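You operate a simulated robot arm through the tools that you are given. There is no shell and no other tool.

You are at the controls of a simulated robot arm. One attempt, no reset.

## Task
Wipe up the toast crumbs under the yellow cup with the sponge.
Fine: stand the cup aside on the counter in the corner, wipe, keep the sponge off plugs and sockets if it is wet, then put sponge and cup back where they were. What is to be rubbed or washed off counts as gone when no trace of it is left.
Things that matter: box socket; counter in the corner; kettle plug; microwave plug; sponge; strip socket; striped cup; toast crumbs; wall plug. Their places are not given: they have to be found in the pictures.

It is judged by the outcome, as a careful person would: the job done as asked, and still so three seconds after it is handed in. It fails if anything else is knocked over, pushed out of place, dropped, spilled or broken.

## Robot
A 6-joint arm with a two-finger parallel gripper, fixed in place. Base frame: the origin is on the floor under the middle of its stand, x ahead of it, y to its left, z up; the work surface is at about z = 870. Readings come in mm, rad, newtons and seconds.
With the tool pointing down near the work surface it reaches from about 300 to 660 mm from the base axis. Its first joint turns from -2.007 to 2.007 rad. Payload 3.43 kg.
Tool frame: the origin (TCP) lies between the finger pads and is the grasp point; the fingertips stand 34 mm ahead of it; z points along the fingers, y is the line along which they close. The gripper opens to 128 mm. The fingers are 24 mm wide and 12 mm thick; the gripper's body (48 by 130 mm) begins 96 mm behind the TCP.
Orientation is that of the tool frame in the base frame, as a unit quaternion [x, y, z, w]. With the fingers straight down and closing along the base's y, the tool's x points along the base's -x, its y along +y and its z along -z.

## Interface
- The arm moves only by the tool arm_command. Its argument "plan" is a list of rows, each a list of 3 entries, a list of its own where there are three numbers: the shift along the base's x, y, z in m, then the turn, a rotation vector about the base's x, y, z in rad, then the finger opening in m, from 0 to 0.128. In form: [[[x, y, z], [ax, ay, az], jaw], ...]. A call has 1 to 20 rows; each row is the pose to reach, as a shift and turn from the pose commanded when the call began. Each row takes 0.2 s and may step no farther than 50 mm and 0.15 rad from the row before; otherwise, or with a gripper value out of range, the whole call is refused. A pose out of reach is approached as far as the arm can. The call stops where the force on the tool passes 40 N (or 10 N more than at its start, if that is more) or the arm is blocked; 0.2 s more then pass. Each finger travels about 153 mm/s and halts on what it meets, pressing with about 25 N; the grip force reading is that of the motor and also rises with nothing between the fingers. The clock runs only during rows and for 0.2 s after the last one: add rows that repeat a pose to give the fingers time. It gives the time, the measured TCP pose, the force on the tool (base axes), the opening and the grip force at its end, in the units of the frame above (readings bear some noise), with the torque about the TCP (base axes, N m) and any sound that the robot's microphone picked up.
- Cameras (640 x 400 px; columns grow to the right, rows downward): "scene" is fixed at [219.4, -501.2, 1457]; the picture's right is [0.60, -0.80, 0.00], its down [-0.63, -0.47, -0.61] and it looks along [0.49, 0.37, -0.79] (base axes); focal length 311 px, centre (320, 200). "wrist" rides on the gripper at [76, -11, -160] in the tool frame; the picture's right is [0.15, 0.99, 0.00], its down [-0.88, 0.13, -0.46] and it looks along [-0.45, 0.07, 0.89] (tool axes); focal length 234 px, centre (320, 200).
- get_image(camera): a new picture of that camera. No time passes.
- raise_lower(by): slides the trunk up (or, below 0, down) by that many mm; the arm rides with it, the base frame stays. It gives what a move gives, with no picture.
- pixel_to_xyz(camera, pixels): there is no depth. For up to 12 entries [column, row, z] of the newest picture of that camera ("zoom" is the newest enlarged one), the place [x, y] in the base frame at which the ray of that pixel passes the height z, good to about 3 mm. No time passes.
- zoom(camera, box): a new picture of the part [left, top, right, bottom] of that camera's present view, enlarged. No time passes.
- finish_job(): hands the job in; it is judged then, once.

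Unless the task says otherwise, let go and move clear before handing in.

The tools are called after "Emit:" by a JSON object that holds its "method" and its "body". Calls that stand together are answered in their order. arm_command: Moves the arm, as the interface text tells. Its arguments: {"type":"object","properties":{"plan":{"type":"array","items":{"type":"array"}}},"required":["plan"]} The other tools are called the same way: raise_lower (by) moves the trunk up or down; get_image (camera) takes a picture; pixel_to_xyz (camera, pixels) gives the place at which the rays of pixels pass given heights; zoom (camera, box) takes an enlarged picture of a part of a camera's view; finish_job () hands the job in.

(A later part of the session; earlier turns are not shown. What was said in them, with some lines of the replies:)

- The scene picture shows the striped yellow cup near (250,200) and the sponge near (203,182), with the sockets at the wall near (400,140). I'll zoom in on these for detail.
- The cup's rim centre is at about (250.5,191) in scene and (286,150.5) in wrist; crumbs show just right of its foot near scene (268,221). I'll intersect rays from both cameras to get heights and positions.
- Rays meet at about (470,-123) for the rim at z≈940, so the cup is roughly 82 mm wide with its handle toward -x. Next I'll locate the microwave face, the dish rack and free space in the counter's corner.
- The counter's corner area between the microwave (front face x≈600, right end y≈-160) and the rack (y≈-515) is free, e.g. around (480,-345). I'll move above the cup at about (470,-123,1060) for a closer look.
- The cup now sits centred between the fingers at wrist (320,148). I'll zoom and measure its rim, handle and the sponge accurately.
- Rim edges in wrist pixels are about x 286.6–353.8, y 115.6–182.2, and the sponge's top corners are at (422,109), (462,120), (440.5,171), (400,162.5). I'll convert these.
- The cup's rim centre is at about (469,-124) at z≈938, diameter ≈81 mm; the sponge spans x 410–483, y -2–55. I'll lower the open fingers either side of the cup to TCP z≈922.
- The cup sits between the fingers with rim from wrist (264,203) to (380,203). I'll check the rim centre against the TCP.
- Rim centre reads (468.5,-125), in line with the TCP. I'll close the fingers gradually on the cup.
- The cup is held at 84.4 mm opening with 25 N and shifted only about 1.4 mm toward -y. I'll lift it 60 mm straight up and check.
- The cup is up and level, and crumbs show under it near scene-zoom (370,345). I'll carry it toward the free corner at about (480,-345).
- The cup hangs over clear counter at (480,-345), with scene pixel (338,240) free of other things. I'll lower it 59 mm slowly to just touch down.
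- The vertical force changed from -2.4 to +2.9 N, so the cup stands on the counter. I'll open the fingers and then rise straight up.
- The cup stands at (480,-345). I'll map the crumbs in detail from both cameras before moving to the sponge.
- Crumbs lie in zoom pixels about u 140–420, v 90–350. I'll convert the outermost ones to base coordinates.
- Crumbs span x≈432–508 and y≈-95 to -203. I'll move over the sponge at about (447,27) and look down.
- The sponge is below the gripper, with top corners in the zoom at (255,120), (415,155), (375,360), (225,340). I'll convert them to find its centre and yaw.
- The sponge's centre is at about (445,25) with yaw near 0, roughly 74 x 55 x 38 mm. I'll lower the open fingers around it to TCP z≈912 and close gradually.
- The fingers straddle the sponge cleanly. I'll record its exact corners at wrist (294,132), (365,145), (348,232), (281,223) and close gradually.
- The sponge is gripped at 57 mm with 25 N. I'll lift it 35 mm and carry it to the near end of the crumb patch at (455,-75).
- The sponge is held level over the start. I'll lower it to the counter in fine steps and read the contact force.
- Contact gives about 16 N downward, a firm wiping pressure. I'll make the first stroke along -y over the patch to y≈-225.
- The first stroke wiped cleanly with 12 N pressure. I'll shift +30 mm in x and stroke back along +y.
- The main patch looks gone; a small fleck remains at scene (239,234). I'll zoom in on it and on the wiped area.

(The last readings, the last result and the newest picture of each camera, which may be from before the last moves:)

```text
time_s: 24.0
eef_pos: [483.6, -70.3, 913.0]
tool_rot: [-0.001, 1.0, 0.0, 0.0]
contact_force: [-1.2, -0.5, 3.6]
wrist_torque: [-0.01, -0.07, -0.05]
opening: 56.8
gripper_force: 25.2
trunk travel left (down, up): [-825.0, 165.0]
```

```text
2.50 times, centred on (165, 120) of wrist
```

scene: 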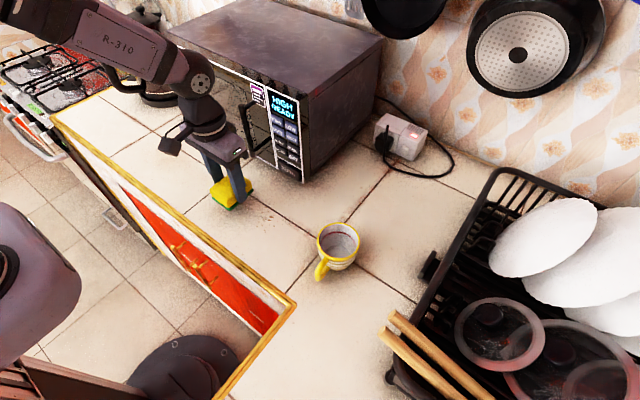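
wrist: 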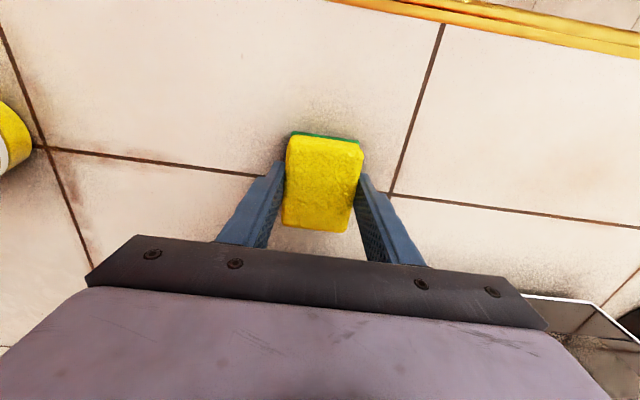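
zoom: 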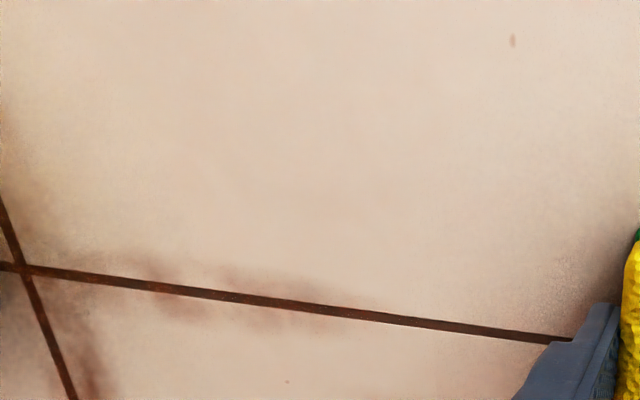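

The fleck at (400,-140) looks like tile texture but a tiny dot also shows at scene (305,216); wiping wider does no harm. I'll rub again over a larger area, staying well clear of the microwave and cup.

Emit:
{"method": "pixel_to_xyz", "body": {"camera": "scene", "pixels": [[305, 215.9, 870], [239, 234, 870], [283, 303, 870]]}}

Emit:
{"method": "arm_command", "body": {"plan": [[[0.02, 0, -0.0005], [0, 0, 0], 0.045], [[0.02, -0.02, -0.0005], [0, 0, 0], 0.045], [[0.02, -0.04, -0.0005], [0, 0, 0], 0.045], [[0.02, -0.06, -0.0005], [0, 0, 0], 0.045], [[0.02, -0.08, -0.0005], [0, 0, 0], 0.045], [[0.02, -0.1, -0.0005], [0, 0, 0], 0.045], [[0.02, -0.12, -0.0005], [0, 0, 0], 0.045], [[0.02, -0.14, -0.0005], [0, 0, 0], 0.045], [[0.02, -0.16, -0.0005], [0, 0, 0], 0.045], [[0.035, -0.16, -0.0005], [0, 0, 0], 0.045], [[0.035, -0.14, -0.0005], [0, 0, 0], 0.045], [[0.035, -0.12, -0.0005], [0, 0, 0], 0.045], [[0.02, -0.11, -0.0005], [0, 0, 0], 0.045], [[0, -0.1, -0.0005], [0, 0, 0], 0.045], [[-0.02, -0.1, -0.0005], [0, 0, 0], 0.045], [[-0.02, -0.1, -0.0005], [0, 0, 0], 0.045]]}}

Emit:
{"method": "get_image", "body": {"camera": "wrist"}}

Emit:
{"method": "get_image", "body": {"camera": "scene"}}

```text
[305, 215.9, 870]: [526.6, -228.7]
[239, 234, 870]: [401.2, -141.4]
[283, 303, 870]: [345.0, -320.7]
```

```text
time_s: 26.8
eef_pos: [518.4, -190.3, 915.5]
tool_rot: [-0.002, 1.0, -0.01, 0.013]
contact_force: [0.1, 1.6, -0.1]
wrist_torque: [-0.08, -0.02, 0.03]
opening: 56.9
gripper_force: 24.8
trunk travel left (down, up): [-825.0, 165.0]
stopped in row 13: the force on the tool passed its limit at 45 N (the readings are from after the stop); the commanded pose is now the measured one
```

```text
taken
```

wrist: 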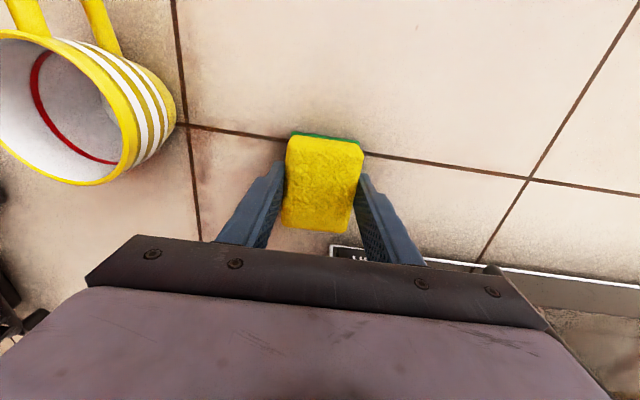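

```text
taken
```

scene: 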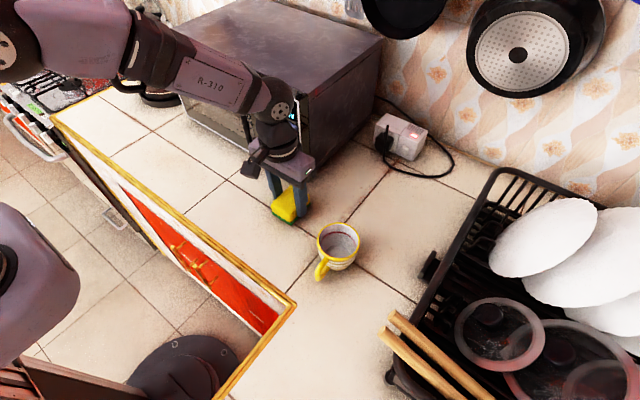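

The call stopped in row 13 with a 45 N spike at (518,-190), and the tool is now tilted slightly with no load. I'll look closely for what was touched.

Emit:
{"method": "zoom", "body": {"camera": "scene", "box": [220, 60, 380, 260]}}

Emit:
{"method": "zoom", "body": {"camera": "wrist", "box": [220, 100, 460, 280]}}

Emit:
{"method": "pixel_to_xyz", "body": {"camera": "scene", "pixels": [[304, 183, 870], [307, 120, 1000], [300, 95, 1100], [300, 95, 1050], [300, 95, 1130]]}}

```text
2.00 times, centred on (300, 160) of scene
```

zoom: 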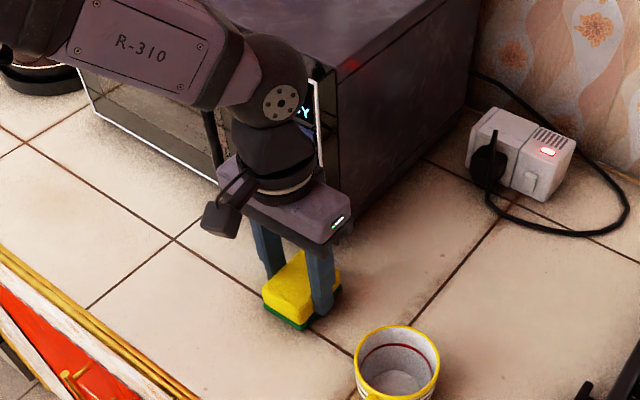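

```text
2.22 times, centred on (340, 190) of wrist
```

zoom: 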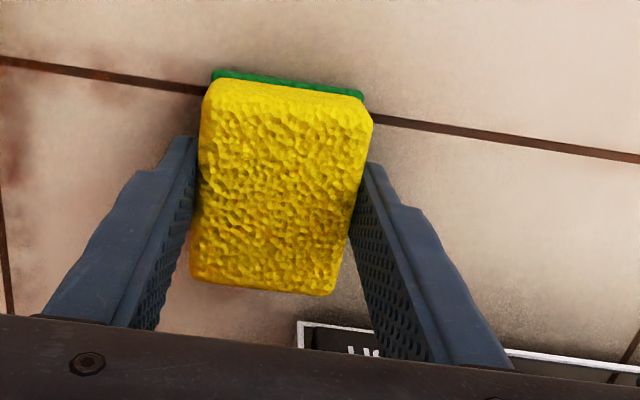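

```text
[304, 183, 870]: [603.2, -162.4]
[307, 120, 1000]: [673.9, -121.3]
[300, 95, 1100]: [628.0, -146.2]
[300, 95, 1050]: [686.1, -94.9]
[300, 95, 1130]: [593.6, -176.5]
```

The tilt (top leaning toward -x) suggests the wrist brushed the microwave's upper front at x≈520. I'll retreat in -x while rising and levelling the tool, then compare the microwave's position with the first pictures.

Emit:
{"method": "arm_command", "body": {"plan": [[[-0.012, 0, 0.006], [0.005, 0.006, -0.001], 0.045], [[-0.03, 0, 0.018], [0.012, 0.015, -0.002], 0.045], [[-0.048, 0.002, 0.032], [0.02, 0.026, -0.004], 0.045], [[-0.06, 0.004, 0.032], [0.02, 0.026, -0.004], 0.045], [[-0.06, 0.004, 0.032], [0.02, 0.026, -0.004], 0.045]]}}

Emit:
{"method": "zoom", "body": {"camera": "scene", "box": [160, 140, 320, 240]}}

Emit:
{"method": "get_image", "body": {"camera": "scene"}}

Emit:
{"method": "get_image", "body": {"camera": "wrist"}}

```text
time_s: 28.0
eef_pos: [458.6, -189.8, 947.5]
tool_rot: [0.0, 1.0, 0.001, 0.0]
contact_force: [-0.3, -0.6, -1.0]
wrist_torque: [0.04, 0.01, 0.02]
opening: 56.7
gripper_force: 24.6
trunk travel left (down, up): [-825.0, 165.0]
```

```text
4.00 times, centred on (240, 190) of scene
```

zoom: 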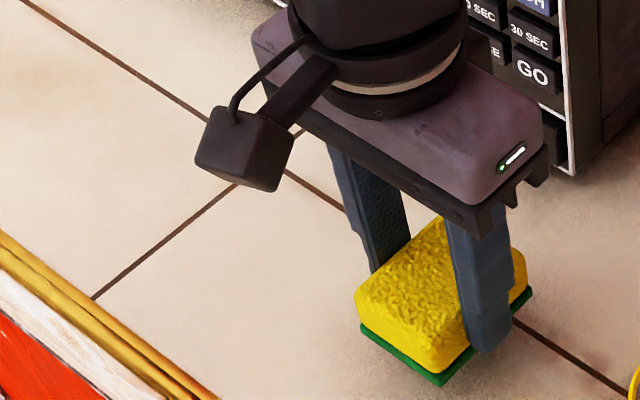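

```text
taken
```

scene: 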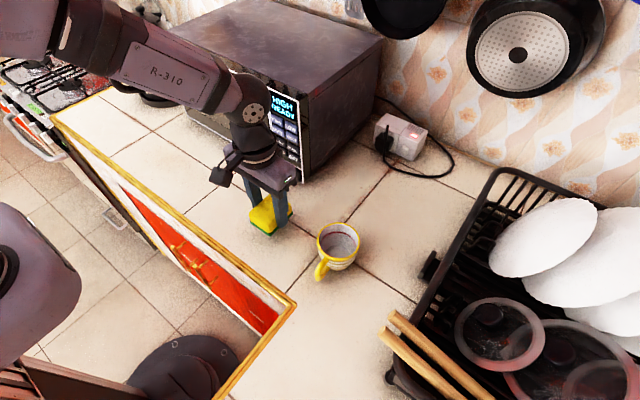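

```text
taken
```

wrist: 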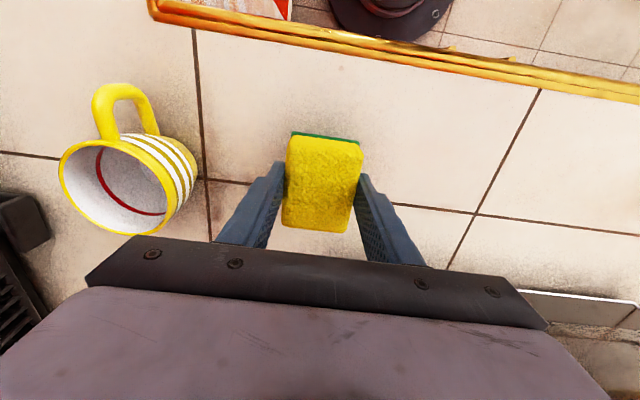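

The microwave's corner is at zoom (573,172), exactly where it was, so nothing moved. I'll now lower the sponge at (420,-190) to rub the nearer strip with the fleck at (401,-141).

Emit:
{"method": "arm_command", "body": {"plan": [[[-0.02, 0, 0], [0, 0, 0], 0.045], [[-0.038, 0, 0], [0, 0, 0], 0.045], [[-0.038, 0, -0.015], [0, 0, 0], 0.045], [[-0.038, 0, -0.028], [0, 0, 0], 0.045], [[-0.038, 0, -0.033], [0, 0, 0], 0.045], [[-0.038, 0, -0.035], [0, 0, 0], 0.045], [[-0.038, 0, -0.0355], [0, 0, 0], 0.045]]}}

```text
time_s: 29.6
eef_pos: [421.0, -188.8, 912.8]
tool_rot: [0.001, 1.0, 0.0, 0.001]
contact_force: [1.1, -1.9, 9.8]
wrist_torque: [0.07, -0.08, -0.02]
opening: 56.7
gripper_force: 25.1
trunk travel left (down, up): [-825.0, 165.0]
```

The sponge presses with about 10 N at (421,-189). I'll stroke along +y to about y=-85 and back over the crumb zone at x≈450.

Emit:
{"method": "arm_command", "body": {"plan": [[[0, 0.012, 0], [0, 0, 0], 0.045], [[0, 0.03, 0], [0, 0, 0], 0.045], [[0, 0.05, 0], [0, 0, 0], 0.045], [[0, 0.07, 0], [0, 0, 0], 0.045], [[0, 0.09, 0], [0, 0, 0], 0.045], [[0, 0.105, 0], [0, 0, 0], 0.045], [[0.01, 0.105, 0], [0, 0, 0], 0.045], [[0.02, 0.105, 0], [0, 0, 0], 0.045], [[0.03, 0.105, 0], [0, 0, 0], 0.045], [[0.03, 0.085, 0], [0, 0, 0], 0.045], [[0.03, 0.065, 0], [0, 0, 0], 0.045], [[0.03, 0.045, 0], [0, 0, 0], 0.045], [[0.03, 0.025, 0], [0, 0, 0], 0.045], [[0.03, 0.005, 0], [0, 0, 0], 0.045], [[0.03, -0.015, 0], [0, 0, 0], 0.045], [[0.03, -0.035, 0], [0, 0, 0], 0.045], [[0.03, -0.035, 0], [0, 0, 0], 0.045]]}}

Emit:
{"method": "get_image", "body": {"camera": "scene"}}

Emit:
{"method": "get_image", "body": {"camera": "wrist"}}

```text
time_s: 33.2
eef_pos: [448.6, -225.8, 912.0]
tool_rot: [0.001, 1.0, 0.001, 0.0]
contact_force: [0.1, 0.6, 2.7]
wrist_torque: [0.02, -0.04, 0.0]
opening: 56.8
gripper_force: 25.1
trunk travel left (down, up): [-825.0, 165.0]
```

```text
taken
```

scene: 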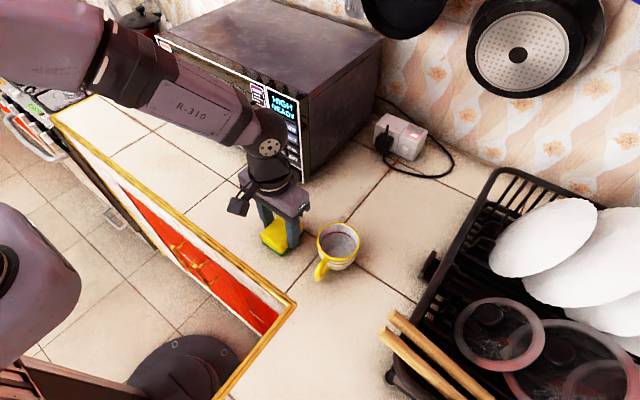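

```text
taken
```

wrist: 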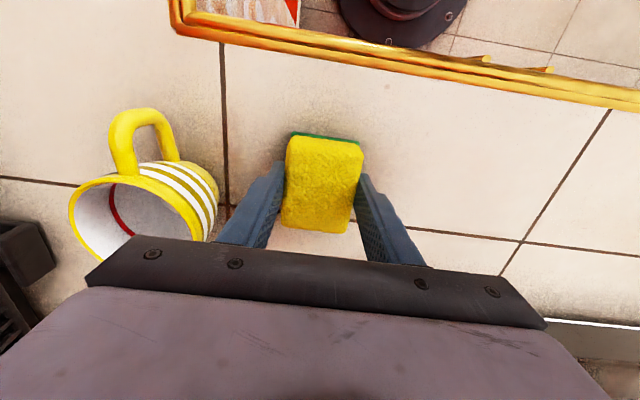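

Pressure eased to about 3 N here, so I'll press 0.7 mm more and stroke back at x≈485 from y=-225 to -70.

Emit:
{"method": "arm_command", "body": {"plan": [[[0.012, 0, -0.0005], [0, 0, 0], 0.045], [[0.024, 0, -0.0007], [0, 0, 0], 0.045], [[0.036, 0, -0.0007], [0, 0, 0], 0.045], [[0.036, 0.015, -0.0007], [0, 0, 0], 0.045], [[0.036, 0.035, -0.0007], [0, 0, 0], 0.045], [[0.036, 0.055, -0.0007], [0, 0, 0], 0.045], [[0.036, 0.075, -0.0007], [0, 0, 0], 0.045], [[0.036, 0.095, -0.0007], [0, 0, 0], 0.045], [[0.036, 0.115, -0.0007], [0, 0, 0], 0.045], [[0.036, 0.135, -0.0007], [0, 0, 0], 0.045], [[0.036, 0.155, -0.0007], [0, 0, 0], 0.045], [[0.036, 0.155, -0.0007], [0, 0, 0], 0.045]]}}

Emit:
{"method": "zoom", "body": {"camera": "scene", "box": [230, 190, 310, 240]}}

Emit:
{"method": "get_image", "body": {"camera": "wrist"}}

```text
time_s: 35.8
eef_pos: [484.9, -70.2, 912.1]
tool_rot: [0.001, 1.0, 0.0, 0.001]
contact_force: [0.5, -7.9, 17.7]
wrist_torque: [-0.31, -0.17, -0.05]
opening: 56.8
gripper_force: 24.8
trunk travel left (down, up): [-825.0, 165.0]
```

```text
8.00 times, centred on (270, 215) of scene
```

zoom: 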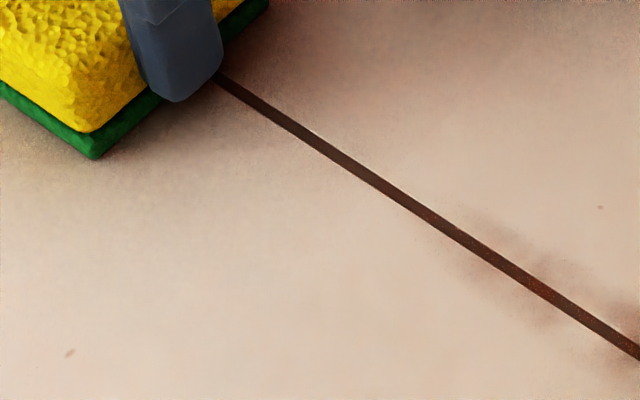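

```text
taken
```

wrist: 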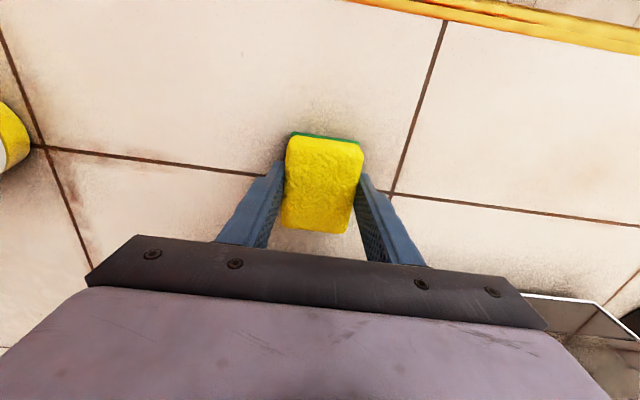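

Only two flecks remain at zoom (70,352) and (600,207); they didn't change under wiping, so they are tile pattern like others elsewhere. I'll lift the sponge and carry it back over its original spot, then inspect the wiped area.

Emit:
{"method": "arm_command", "body": {"plan": [[[0, 0, 0.012], [0, 0, 0], 0.045], [[0, 0, 0.035], [0, 0, 0], 0.045], [[-0.008, 0.02, 0.035], [0, 0, 0], 0.045], [[-0.02, 0.045, 0.035], [0, 0, 0], 0.045], [[-0.03, 0.07, 0.035], [0, 0, 0], 0.045], [[-0.038, 0.088, 0.035], [0, 0, 0], 0.045], [[-0.0408, 0.0938, 0.035], [0, 0, 0], 0.045], [[-0.0408, 0.0938, 0.035], [0, 0, 0], 0.045]]}}

Emit:
{"method": "zoom", "body": {"camera": "scene", "box": [230, 190, 310, 240]}}

Emit:
{"method": "zoom", "body": {"camera": "wrist", "box": [60, 80, 280, 210]}}

Emit:
{"method": "get_image", "body": {"camera": "scene"}}

```text
time_s: 37.6
eef_pos: [447.5, 26.0, 946.6]
tool_rot: [0.001, 1.0, 0.002, 0.0]
contact_force: [0.4, 0.4, -0.3]
wrist_torque: [0.0, 0.0, 0.03]
opening: 56.5
gripper_force: 25.5
trunk travel left (down, up): [-825.0, 165.0]
```

```text
8.00 times, centred on (270, 215) of scene
```

zoom: 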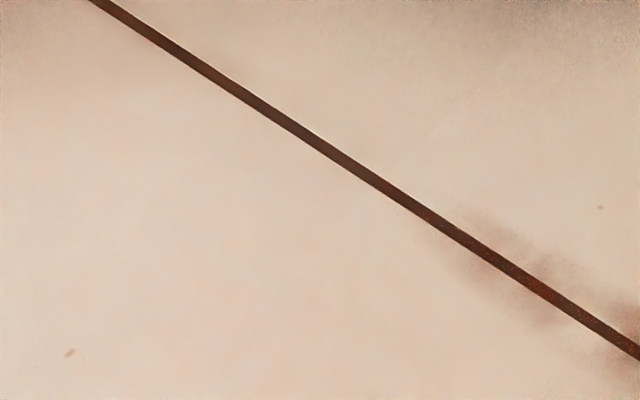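

```text
2.91 times, centred on (170, 145) of wrist
```

zoom: 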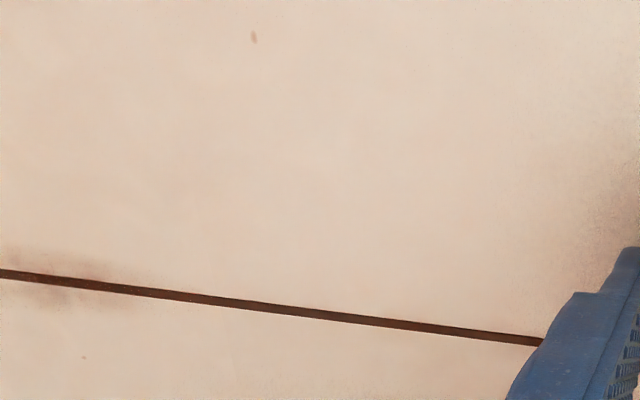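

```text
taken
```

scene: 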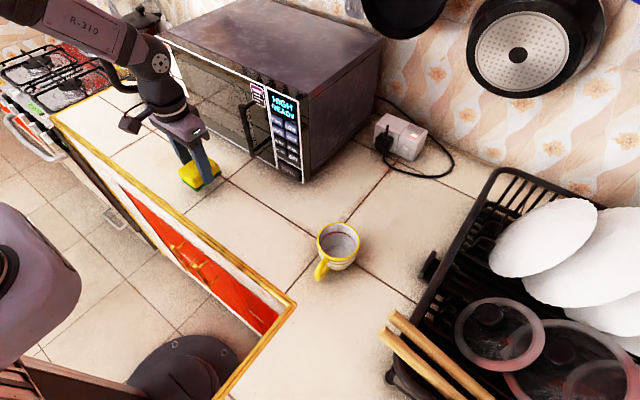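

The wiped area looks clean in both views. I'll check at higher magnification for faint traces before setting the sponge down.

Emit:
{"method": "zoom", "body": {"camera": "scene", "box": [240, 196, 272, 216]}}

Emit:
{"method": "zoom", "body": {"camera": "scene", "box": [252, 208, 290, 236]}}

Emit:
{"method": "get_image", "body": {"camera": "wrist"}}

Emit:
{"method": "zoom", "body": {"camera": "wrist", "box": [80, 110, 180, 180]}}

```text
16.00 times, centred on (256, 206) of scene
```

zoom: 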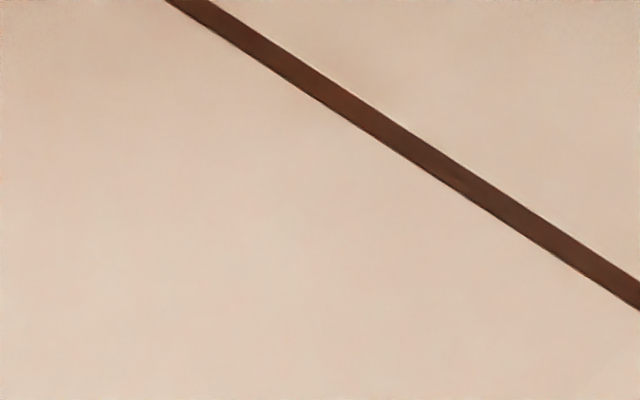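

```text
14.29 times, centred on (271, 222) of scene
```

zoom: 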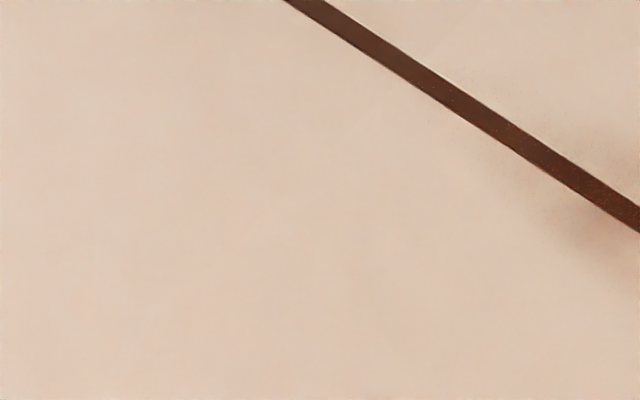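

```text
taken
```

wrist: 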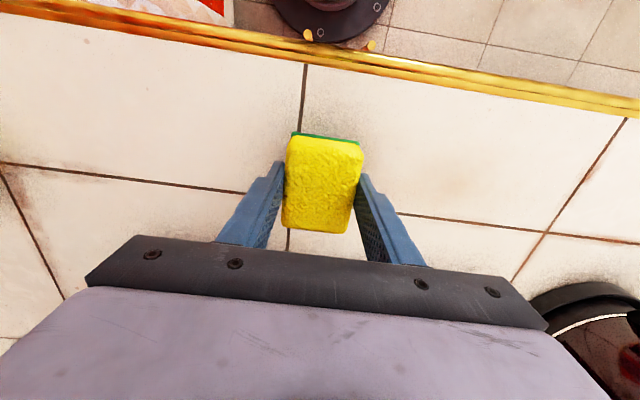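

```text
5.71 times, centred on (130, 145) of wrist
```

zoom: 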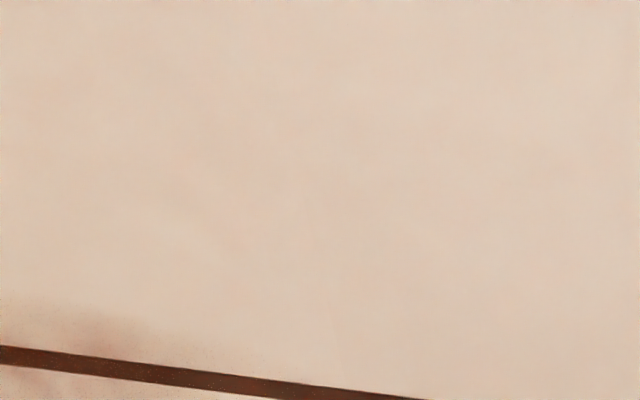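

No trace of crumbs remains at 16x. I'll lower the sponge to just above contact and compare seam positions with the picture taken when I first gripped it.

Emit:
{"method": "arm_command", "body": {"plan": [[[0, 0, -0.015], [0, 0, 0], 0.045], [[0, 0, -0.026], [0, 0, 0], 0.045], [[0, 0, -0.031], [0, 0, 0], 0.045], [[0, 0, -0.032], [0, 0, 0], 0.045], [[0, 0, -0.032], [0, 0, 0], 0.045]]}}

Emit:
{"method": "get_image", "body": {"camera": "wrist"}}

Emit:
{"method": "zoom", "body": {"camera": "scene", "box": [140, 100, 300, 220]}}

```text
time_s: 38.8
eef_pos: [446.2, 24.6, 913.9]
tool_rot: [0.001, 1.0, 0.001, 0.001]
contact_force: [-0.2, 0.6, -0.5]
wrist_torque: [0.0, 0.0, 0.01]
opening: 56.8
gripper_force: 24.5
trunk travel left (down, up): [-825.0, 165.0]
```

```text
taken
```

wrist: 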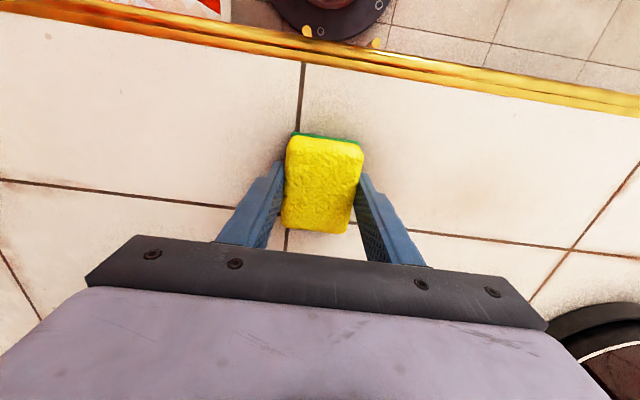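

```text
3.33 times, centred on (220, 160) of scene
```

zoom: 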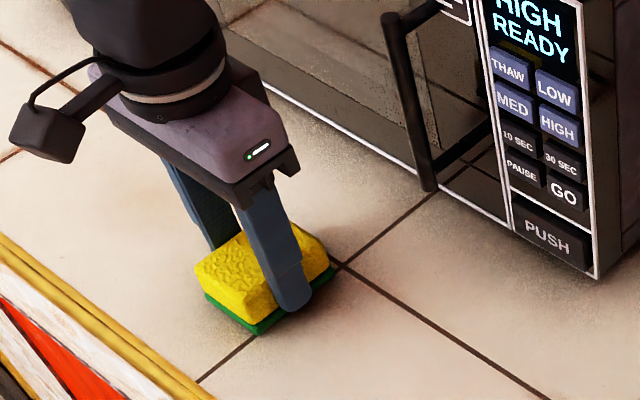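

Seams and sponge corners match the original within about 1 px. I'll lower the last 1.5 mm to contact.

Emit:
{"method": "arm_command", "body": {"plan": [[[0, 0, -0.001], [0, 0, 0], 0.045], [[0, 0, -0.0018], [0, 0, 0], 0.045], [[0, 0, -0.0018], [0, 0, 0], 0.045]]}}

```text
time_s: 39.6
eef_pos: [444.9, 24.4, 912.5]
tool_rot: [0.002, 1.0, 0.002, -0.001]
contact_force: [-0.1, -0.2, 0.0]
wrist_torque: [0.0, -0.02, 0.02]
opening: 56.6
gripper_force: 24.8
trunk travel left (down, up): [-825.0, 165.0]
```

There is still no contact force at z≈912.5. I'll go on down in half-millimetre steps.

Emit:
{"method": "arm_command", "body": {"plan": [[[0, 0, -0.0005], [0, 0, 0], 0.045], [[0, 0, -0.001], [0, 0, 0], 0.045], [[0, 0, -0.001], [0, 0, 0], 0.045]]}}

```text
time_s: 40.4
eef_pos: [445.9, 24.5, 911.8]
tool_rot: [0.001, 1.0, 0.0, 0.0]
contact_force: [-1.7, 1.0, 7.3]
wrist_torque: [-0.03, -0.03, 0.02]
opening: 56.8
gripper_force: 25.3
trunk travel left (down, up): [-825.0, 165.0]
```

The sponge now rests on the counter with 7 N. I'll open the fingers gently and rise straight up.

Emit:
{"method": "arm_command", "body": {"plan": [[[0, 0, 0.0003], [0, 0, 0], 0.06], [[0, 0, 0.0003], [0, 0, 0], 0.075], [[0, 0, 0.0003], [0, 0, 0], 0.1], [[0, 0, 0.0003], [0, 0, 0], 0.128], [[0, 0, 0.0003], [0, 0, 0], 0.128], [[0, 0, 0.03], [0, 0, 0], 0.128], [[0, 0, 0.07], [0, 0, 0], 0.128], [[0, 0, 0.11], [0, 0, 0], 0.128], [[0, 0, 0.15], [0, 0, 0], 0.128]]}}

Emit:
{"method": "get_image", "body": {"camera": "wrist"}}

Emit:
{"method": "zoom", "body": {"camera": "scene", "box": [160, 140, 320, 240]}}

Emit:
{"method": "get_image", "body": {"camera": "scene"}}

```text
time_s: 42.4
eef_pos: [445.1, 24.2, 1062.8]
tool_rot: [0.0, 1.0, 0.001, 0.0]
contact_force: [0.4, -0.1, -0.3]
wrist_torque: [-0.02, -0.01, -0.02]
opening: 128.1
gripper_force: 0.0
trunk travel left (down, up): [-825.0, 165.0]
```

```text
taken
```

wrist: 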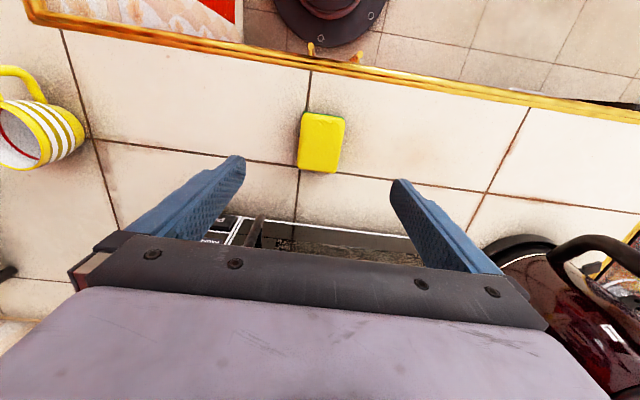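

```text
4.00 times, centred on (240, 190) of scene
```

zoom: 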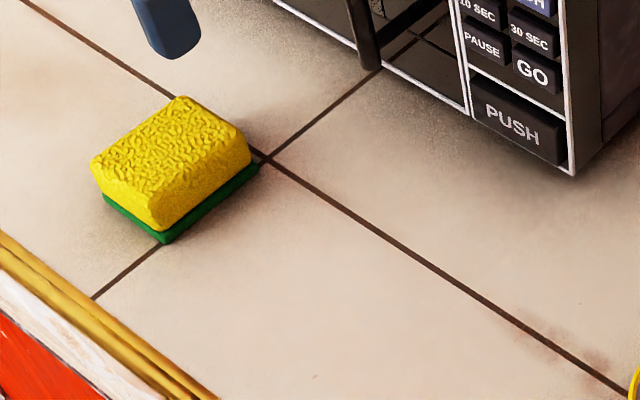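

```text
taken
```

scene: 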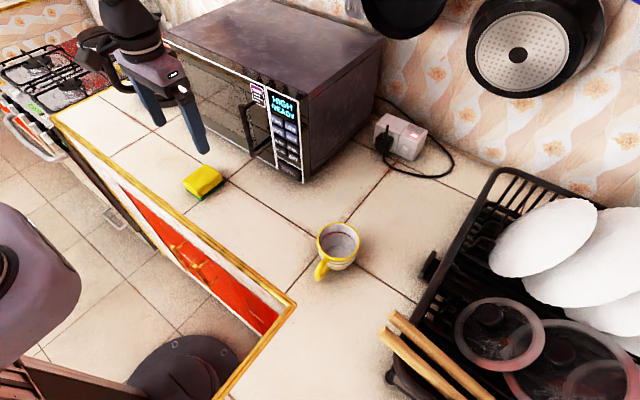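

The sponge is back within about 1 mm of its original outline. I'll move back above the cup at (480,-346).

Emit:
{"method": "arm_command", "body": {"plan": [[[0.003, -0.02, 0], [0, 0, 0], 0.128], [[0.006, -0.06, 0], [0, 0, 0], 0.128], [[0.01, -0.105, 0], [0, 0, 0], 0.128], [[0.014, -0.15, 0], [0, 0, 0], 0.128], [[0.018, -0.195, 0], [0, 0, 0], 0.128], [[0.022, -0.24, 0], [0, 0, 0], 0.128], [[0.026, -0.285, 0], [0, 0, 0], 0.128], [[0.031, -0.33, 0], [0, 0, 0], 0.128], [[0.034, -0.36, 0], [0, 0, 0], 0.128], [[0.035, -0.37, 0], [0, 0, 0], 0.128], [[0.035, -0.37, 0], [0, 0, 0], 0.128]]}}

Emit:
{"method": "get_image", "body": {"camera": "wrist"}}

Emit:
{"method": "pixel_to_xyz", "body": {"camera": "wrist", "pixels": [[318, 150, 938], [285, 150, 938], [351, 150, 938]]}}

```text
time_s: 44.8
eef_pos: [478.8, -345.6, 1062.3]
tool_rot: [0.001, 1.0, 0.001, -0.001]
contact_force: [-0.3, 0.2, -0.3]
wrist_torque: [0.03, 0.04, -0.02]
opening: 128.1
gripper_force: 0.1
trunk travel left (down, up): [-825.0, 165.0]
```

```text
taken
```

wrist: 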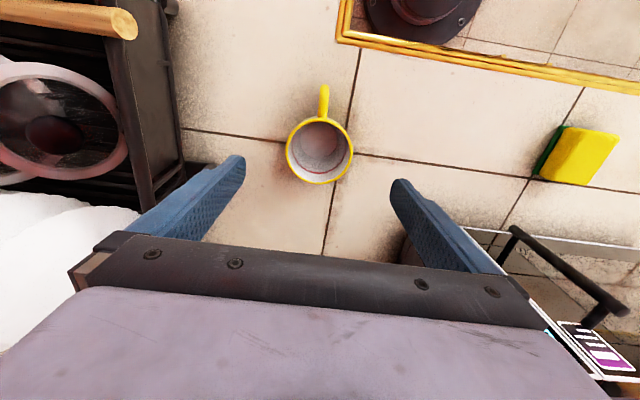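

```text
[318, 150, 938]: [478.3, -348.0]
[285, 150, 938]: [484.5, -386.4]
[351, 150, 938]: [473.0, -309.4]
```

The cup is again centred at wrist (319,150). I'll lower the open fingers around it by 138 mm.

Emit:
{"method": "arm_command", "body": {"plan": [[[0, 0, -0.035], [0, 0, 0], 0.128], [[0, 0, -0.075], [0, 0, 0], 0.128], [[0, 0, -0.105], [0, 0, 0], 0.128], [[0, 0, -0.127], [0, 0, 0], 0.128], [[0, 0, -0.138], [0, 0, 0], 0.128], [[0, 0, -0.138], [0, 0, 0], 0.128]]}}

Emit:
{"method": "get_image", "body": {"camera": "wrist"}}

```text
time_s: 46.2
eef_pos: [481.6, -346.0, 923.9]
tool_rot: [0.001, 1.0, 0.001, -0.001]
contact_force: [1.7, -0.6, 0.0]
wrist_torque: [0.01, 0.01, 0.02]
opening: 128.0
gripper_force: 0.0
trunk travel left (down, up): [-825.0, 165.0]
```

```text
taken
```

wrist: 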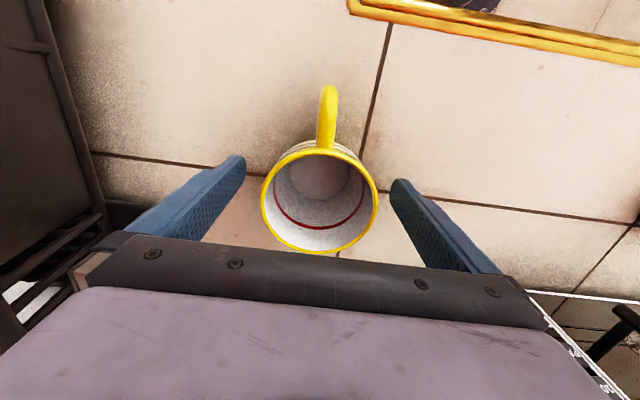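

The cup sits between the fingers just as when it was last held (rim 262–378). I'll close gradually and lift 60 mm.

Emit:
{"method": "arm_command", "body": {"plan": [[[0, 0, 0], [0, 0, 0], 0.11], [[0, 0, 0], [0, 0, 0], 0.095], [[0, 0, 0], [0, 0, 0], 0.088], [[0, 0, 0], [0, 0, 0], 0.084], [[0, 0, 0], [0, 0, 0], 0.08], [[0, 0, 0], [0, 0, 0], 0.074], [[0, 0, 0], [0, 0, 0], 0.066], [[0, 0, 0], [0, 0, 0], 0.066], [[0, 0, 0.008], [0, 0, 0], 0.066], [[0, 0, 0.02], [0, 0, 0], 0.066], [[0, 0, 0.04], [0, 0, 0], 0.066], [[0, 0, 0.06], [0, 0, 0], 0.066], [[0, 0, 0.06], [0, 0, 0], 0.066]]}}

Emit:
{"method": "get_image", "body": {"camera": "wrist"}}

Emit:
{"method": "zoom", "body": {"camera": "scene", "box": [260, 170, 420, 290]}}

```text
time_s: 49.0
eef_pos: [480.1, -346.9, 986.0]
tool_rot: [0.001, 1.0, 0.001, 0.001]
contact_force: [0.4, 0.5, -1.7]
wrist_torque: [0.0, -0.05, -0.02]
opening: 84.5
gripper_force: 25.1
trunk travel left (down, up): [-825.0, 165.0]
```

```text
taken
```

wrist: 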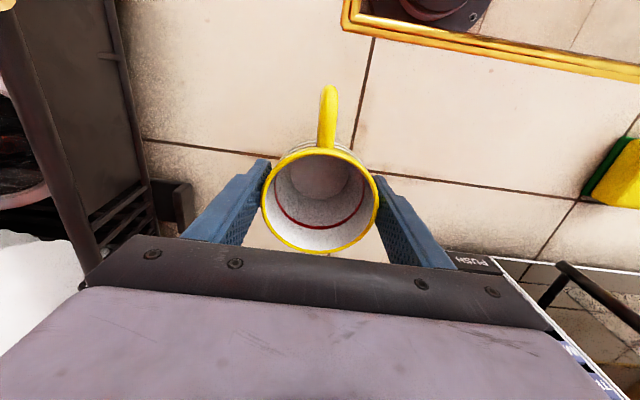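

```text
3.33 times, centred on (340, 230) of scene
```

zoom: 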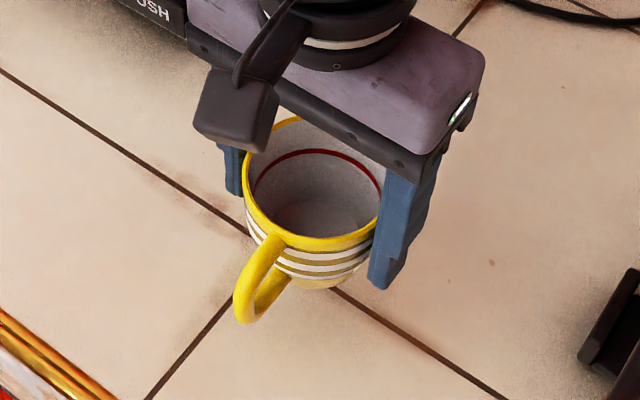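

The cup is held level again. I'll carry it back to (468.5,-123.7), allowing for the 1.4 mm shift seen at the first grip.

Emit:
{"method": "arm_command", "body": {"plan": [[[-0.001, 0.02, 0], [0, 0, 0], 0.066], [[-0.003, 0.05, 0], [0, 0, 0], 0.066], [[-0.005, 0.085, 0], [0, 0, 0], 0.066], [[-0.007, 0.12, 0], [0, 0, 0], 0.066], [[-0.009, 0.155, 0], [0, 0, 0], 0.066], [[-0.01, 0.185, 0], [0, 0, 0], 0.066], [[-0.011, 0.21, 0], [0, 0, 0], 0.066], [[-0.0115, 0.2224, 0], [0, 0, 0], 0.066], [[-0.0115, 0.2224, 0], [0, 0, 0], 0.066]]}}

Emit:
{"method": "get_image", "body": {"camera": "wrist"}}

Emit:
{"method": "zoom", "body": {"camera": "scene", "box": [170, 100, 330, 240]}}

```text
time_s: 51.0
eef_pos: [467.9, -124.3, 982.5]
tool_rot: [0.001, 1.0, 0.001, -0.001]
contact_force: [-0.3, -0.3, -1.3]
wrist_torque: [-0.02, 0.01, 0.02]
opening: 84.6
gripper_force: 25.3
trunk travel left (down, up): [-825.0, 165.0]
```

```text
taken
```

wrist: 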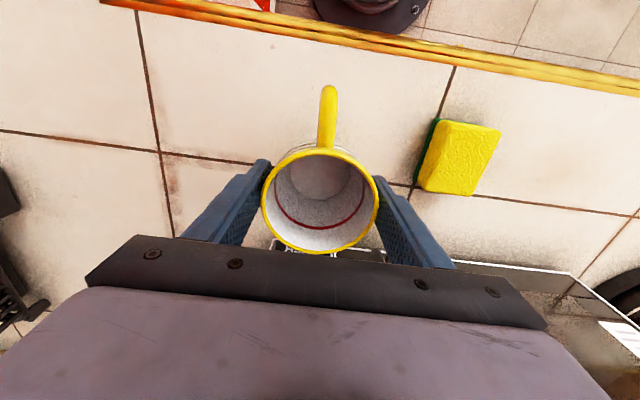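

```text
2.86 times, centred on (250, 170) of scene
```

zoom: 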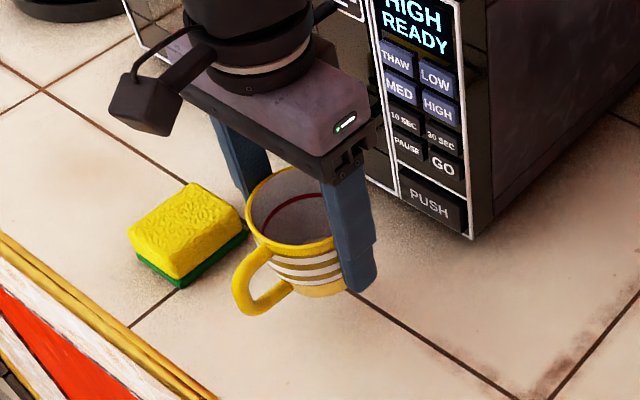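

The cup appears about 2 px left of the first lifted picture, so I'll check its placement precisely near the counter. I'll lower it to about 3 mm above the surface and compare with the original view.

Emit:
{"method": "arm_command", "body": {"plan": [[[0, 0, -0.02], [0, 0, 0], 0.066], [[0, 0, -0.038], [0, 0, 0], 0.066], [[0, 0, -0.05], [0, 0, 0], 0.066], [[0, 0, -0.056], [0, 0, 0], 0.066], [[0, 0, -0.057], [0, 0, 0], 0.066], [[0, 0, -0.057], [0, 0, 0], 0.066]]}}

Emit:
{"method": "get_image", "body": {"camera": "wrist"}}

Emit:
{"method": "zoom", "body": {"camera": "scene", "box": [160, 140, 320, 240]}}

Emit:
{"method": "zoom", "body": {"camera": "scene", "box": [170, 100, 330, 240]}}

```text
time_s: 52.4
eef_pos: [469.7, -122.2, 927.1]
tool_rot: [0.001, 1.0, 0.001, 0.0]
contact_force: [-0.3, 0.1, -1.4]
wrist_torque: [-0.02, -0.02, -0.01]
opening: 84.4
gripper_force: 25.0
trunk travel left (down, up): [-825.0, 165.0]
```

```text
taken
```

wrist: 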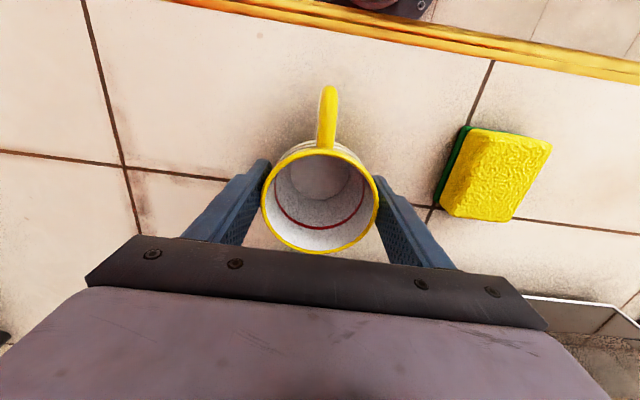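

```text
4.00 times, centred on (240, 190) of scene
```

zoom: 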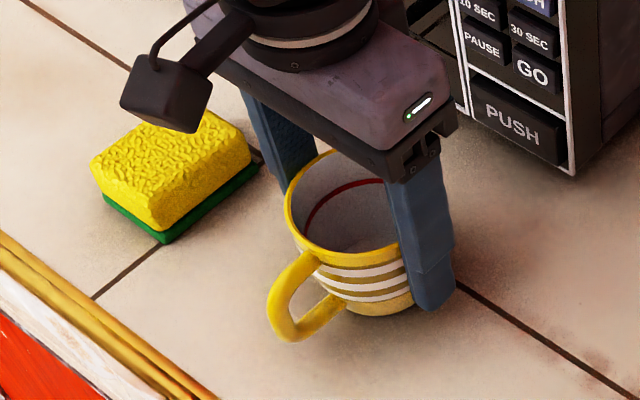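

```text
2.86 times, centred on (250, 170) of scene
```

zoom: 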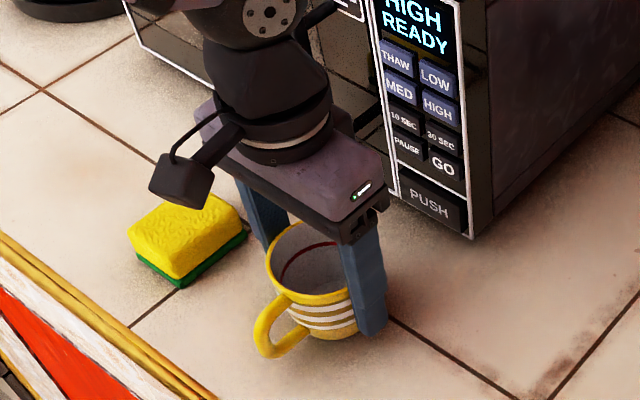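

I need a precise comparison: the scene view matches within about a pixel, while the wrist seams differ by about 5 px. I'll take the same enlarged view as at the start.

Emit:
{"method": "zoom", "body": {"camera": "scene", "box": [170, 150, 290, 240]}}

Emit:
{"method": "pixel_to_xyz", "body": {"camera": "wrist", "pixels": [[122, 167, 870], [492, 65, 870], [262.5, 202, 941], [378.5, 202, 941], [320, 150, 941], [320, 253, 941], [329, 88, 920], [0, 151, 870], [640, 234, 870]]}}

Emit:
{"method": "pixel_to_xyz", "body": {"camera": "scene", "pixels": [[325, 245, 870], [226, 180, 870], [184, 214.5, 870], [161, 135, 870]]}}

```text
4.44 times, centred on (230, 195) of scene
```

zoom: 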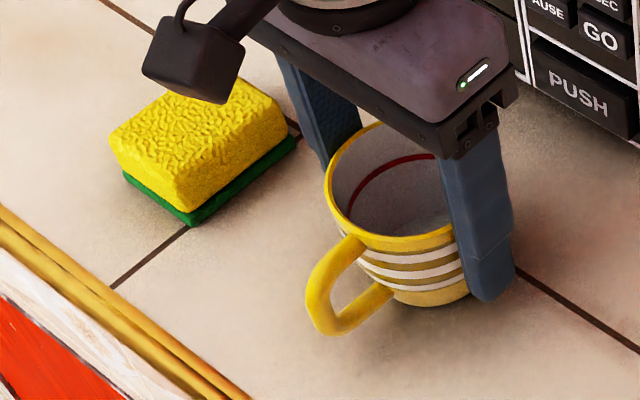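

```text
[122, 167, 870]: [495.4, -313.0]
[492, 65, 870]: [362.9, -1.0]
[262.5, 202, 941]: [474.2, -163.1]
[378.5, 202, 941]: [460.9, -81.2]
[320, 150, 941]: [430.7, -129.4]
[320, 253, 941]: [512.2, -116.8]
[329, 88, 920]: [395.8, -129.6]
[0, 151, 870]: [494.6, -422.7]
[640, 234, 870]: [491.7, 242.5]
```

```text
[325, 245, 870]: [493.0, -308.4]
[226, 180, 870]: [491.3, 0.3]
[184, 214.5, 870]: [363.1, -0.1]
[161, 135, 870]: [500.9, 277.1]
```

The cup's outline (handle left edge at zoom 305, rim left at 325) matches the original within about 1 mm, apart from hanging 3 mm high. I'll lower to contact.

Emit:
{"method": "arm_command", "body": {"plan": [[[0, 0, -0.0015], [0, 0, 0], 0.066], [[0, 0, -0.0025], [0, 0, 0], 0.066], [[0, 0, -0.003], [0, 0, 0], 0.066], [[0, 0, -0.003], [0, 0, 0], 0.066]]}}

```text
time_s: 53.4
eef_pos: [468.7, -123.3, 924.5]
tool_rot: [0.001, 1.0, 0.001, 0.001]
contact_force: [0.7, 1.1, 9.8]
wrist_torque: [0.11, 0.26, -0.09]
opening: 84.1
gripper_force: 25.1
trunk travel left (down, up): [-825.0, 165.0]
```

The cup stands on the counter with about 10 N of contact. I'll ease up slightly, open the fingers and rise clear.

Emit:
{"method": "arm_command", "body": {"plan": [[[0, 0, 0.0005], [0, 0, 0], 0.086], [[0, 0, 0.0005], [0, 0, 0], 0.1], [[0, 0, 0.0005], [0, 0, 0], 0.128], [[0, 0, 0.0005], [0, 0, 0], 0.128], [[0, 0, 0.03], [0, 0, 0], 0.128], [[0, 0, 0.07], [0, 0, 0], 0.128], [[0, 0, 0.11], [0, 0, 0], 0.128], [[0, 0, 0.15], [0, 0, 0], 0.128], [[0, 0, 0.15], [0, 0, 0], 0.128]]}}

Emit:
{"method": "get_image", "body": {"camera": "wrist"}}

Emit:
{"method": "zoom", "body": {"camera": "scene", "box": [160, 140, 320, 240]}}

Emit:
{"method": "get_image", "body": {"camera": "scene"}}

```text
time_s: 55.4
eef_pos: [467.8, -122.6, 1073.1]
tool_rot: [0.001, 1.0, 0.001, 0.0]
contact_force: [-0.1, 0.8, 1.1]
wrist_torque: [0.01, 0.02, -0.02]
opening: 128.0
gripper_force: 0.1
trunk travel left (down, up): [-825.0, 165.0]
```

```text
taken
```

wrist: 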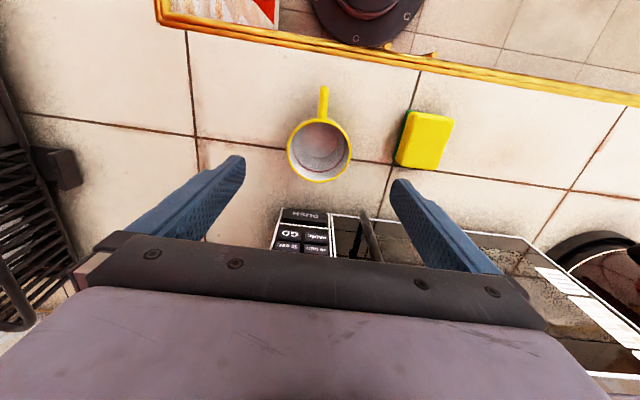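

```text
4.00 times, centred on (240, 190) of scene
```

zoom: 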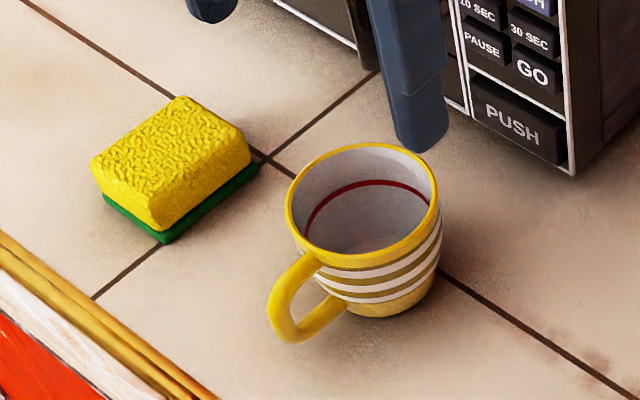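

```text
taken
```

scene: 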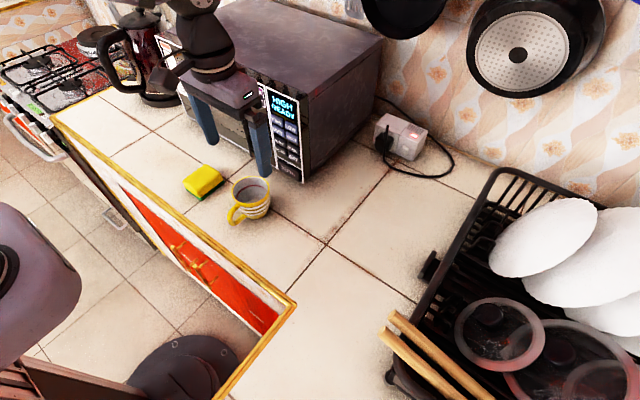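

Cup and sponge both match their original outlines within about 1–2 mm, and the microwave corner is still at zoom (573,172). I'll move the arm back near its starting pose and do one last check of the counter.

Emit:
{"method": "arm_command", "body": {"plan": [[[-0.008, 0.015, 0.02], [0, 0, 0], 0.128], [[-0.018, 0.034, 0.042], [0, 0, 0], 0.128], [[-0.025, 0.048, 0.056], [0, 0, 0], 0.128], [[-0.025, 0.048, 0.056], [0, 0, 0], 0.128]]}}

Emit:
{"method": "get_image", "body": {"camera": "scene"}}

Emit:
{"method": "zoom", "body": {"camera": "wrist", "box": [160, 60, 440, 220]}}

Emit:
{"method": "zoom", "body": {"camera": "scene", "box": [220, 180, 330, 250]}}

Emit:
{"method": "zoom", "body": {"camera": "scene", "box": [320, 80, 480, 180]}}

```text
time_s: 56.4
eef_pos: [443.8, -74.7, 1130.3]
tool_rot: [0.001, 1.0, 0.001, -0.001]
contact_force: [0.2, 0.6, -0.3]
wrist_torque: [0.0, -0.04, 0.01]
opening: 128.0
gripper_force: 0.1
trunk travel left (down, up): [-825.0, 165.0]
```

```text
taken
```

scene: 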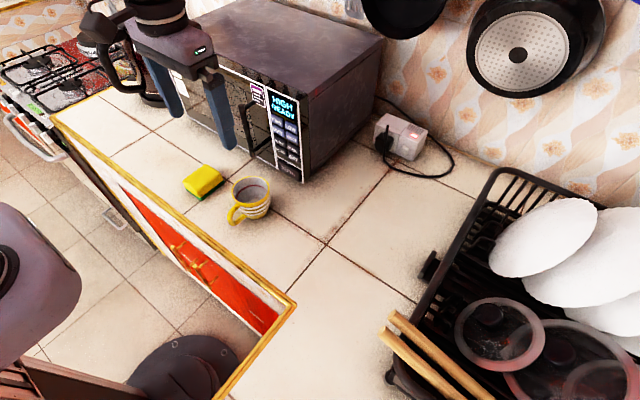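

```text
2.29 times, centred on (300, 140) of wrist
```

zoom: 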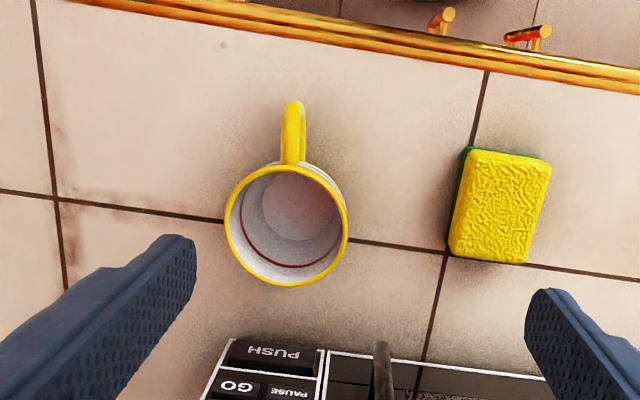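

```text
5.71 times, centred on (275, 215) of scene
```

zoom: 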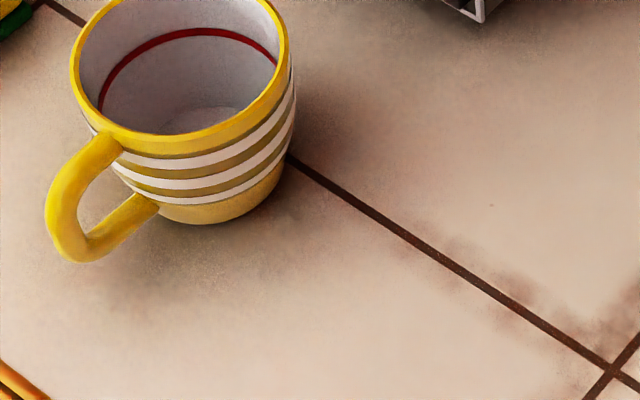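

```text
4.00 times, centred on (400, 130) of scene
```

zoom: 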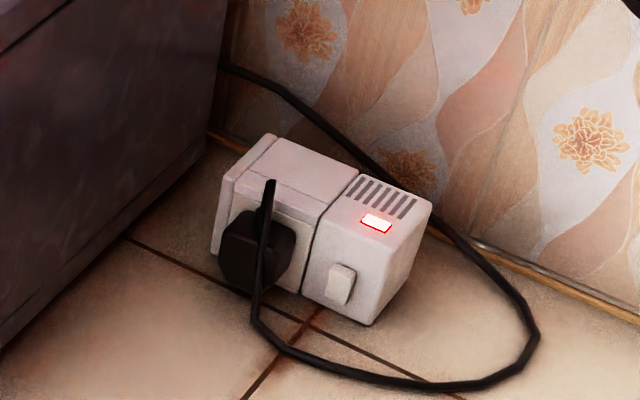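

The counter round the cup shows no crumbs. The cup (scene 250,200) and sponge (203,182) are back in place, and the socket and microwave look unchanged. The gripper is empty and clear, so I'm handing in.

Emit:
{"method": "finish_job", "body": {}}

```text
The job is handed in.
```

The toast crumbs under the yellow cup are wiped up, and the job is handed in. Enlarged views of the wiped counter, taken before I put the cup back, showed no trace of them.

- **Cup:** I stood it on the free counter in the corner while I wiped. It is back within about 2 mm of where it was, with the handle pointing the same way.
- **Sponge:** It is back within about 2 mm of its old spot, green side down. It stayed well away from the plugs and sockets throughout.
- **Contact during wiping:** One stroke stopped on a 45 N force spike close to the microwave's front. I couldn't tell for certain what caused it; the arm's wrist may have brushed the microwave. I backed off, and the microwave's corner was exactly where it had been at the start.
- **Marks left:** Two tiny flecks on the tiles outside the crumb patch did not change under the sponge. I took them to be tile pattern.
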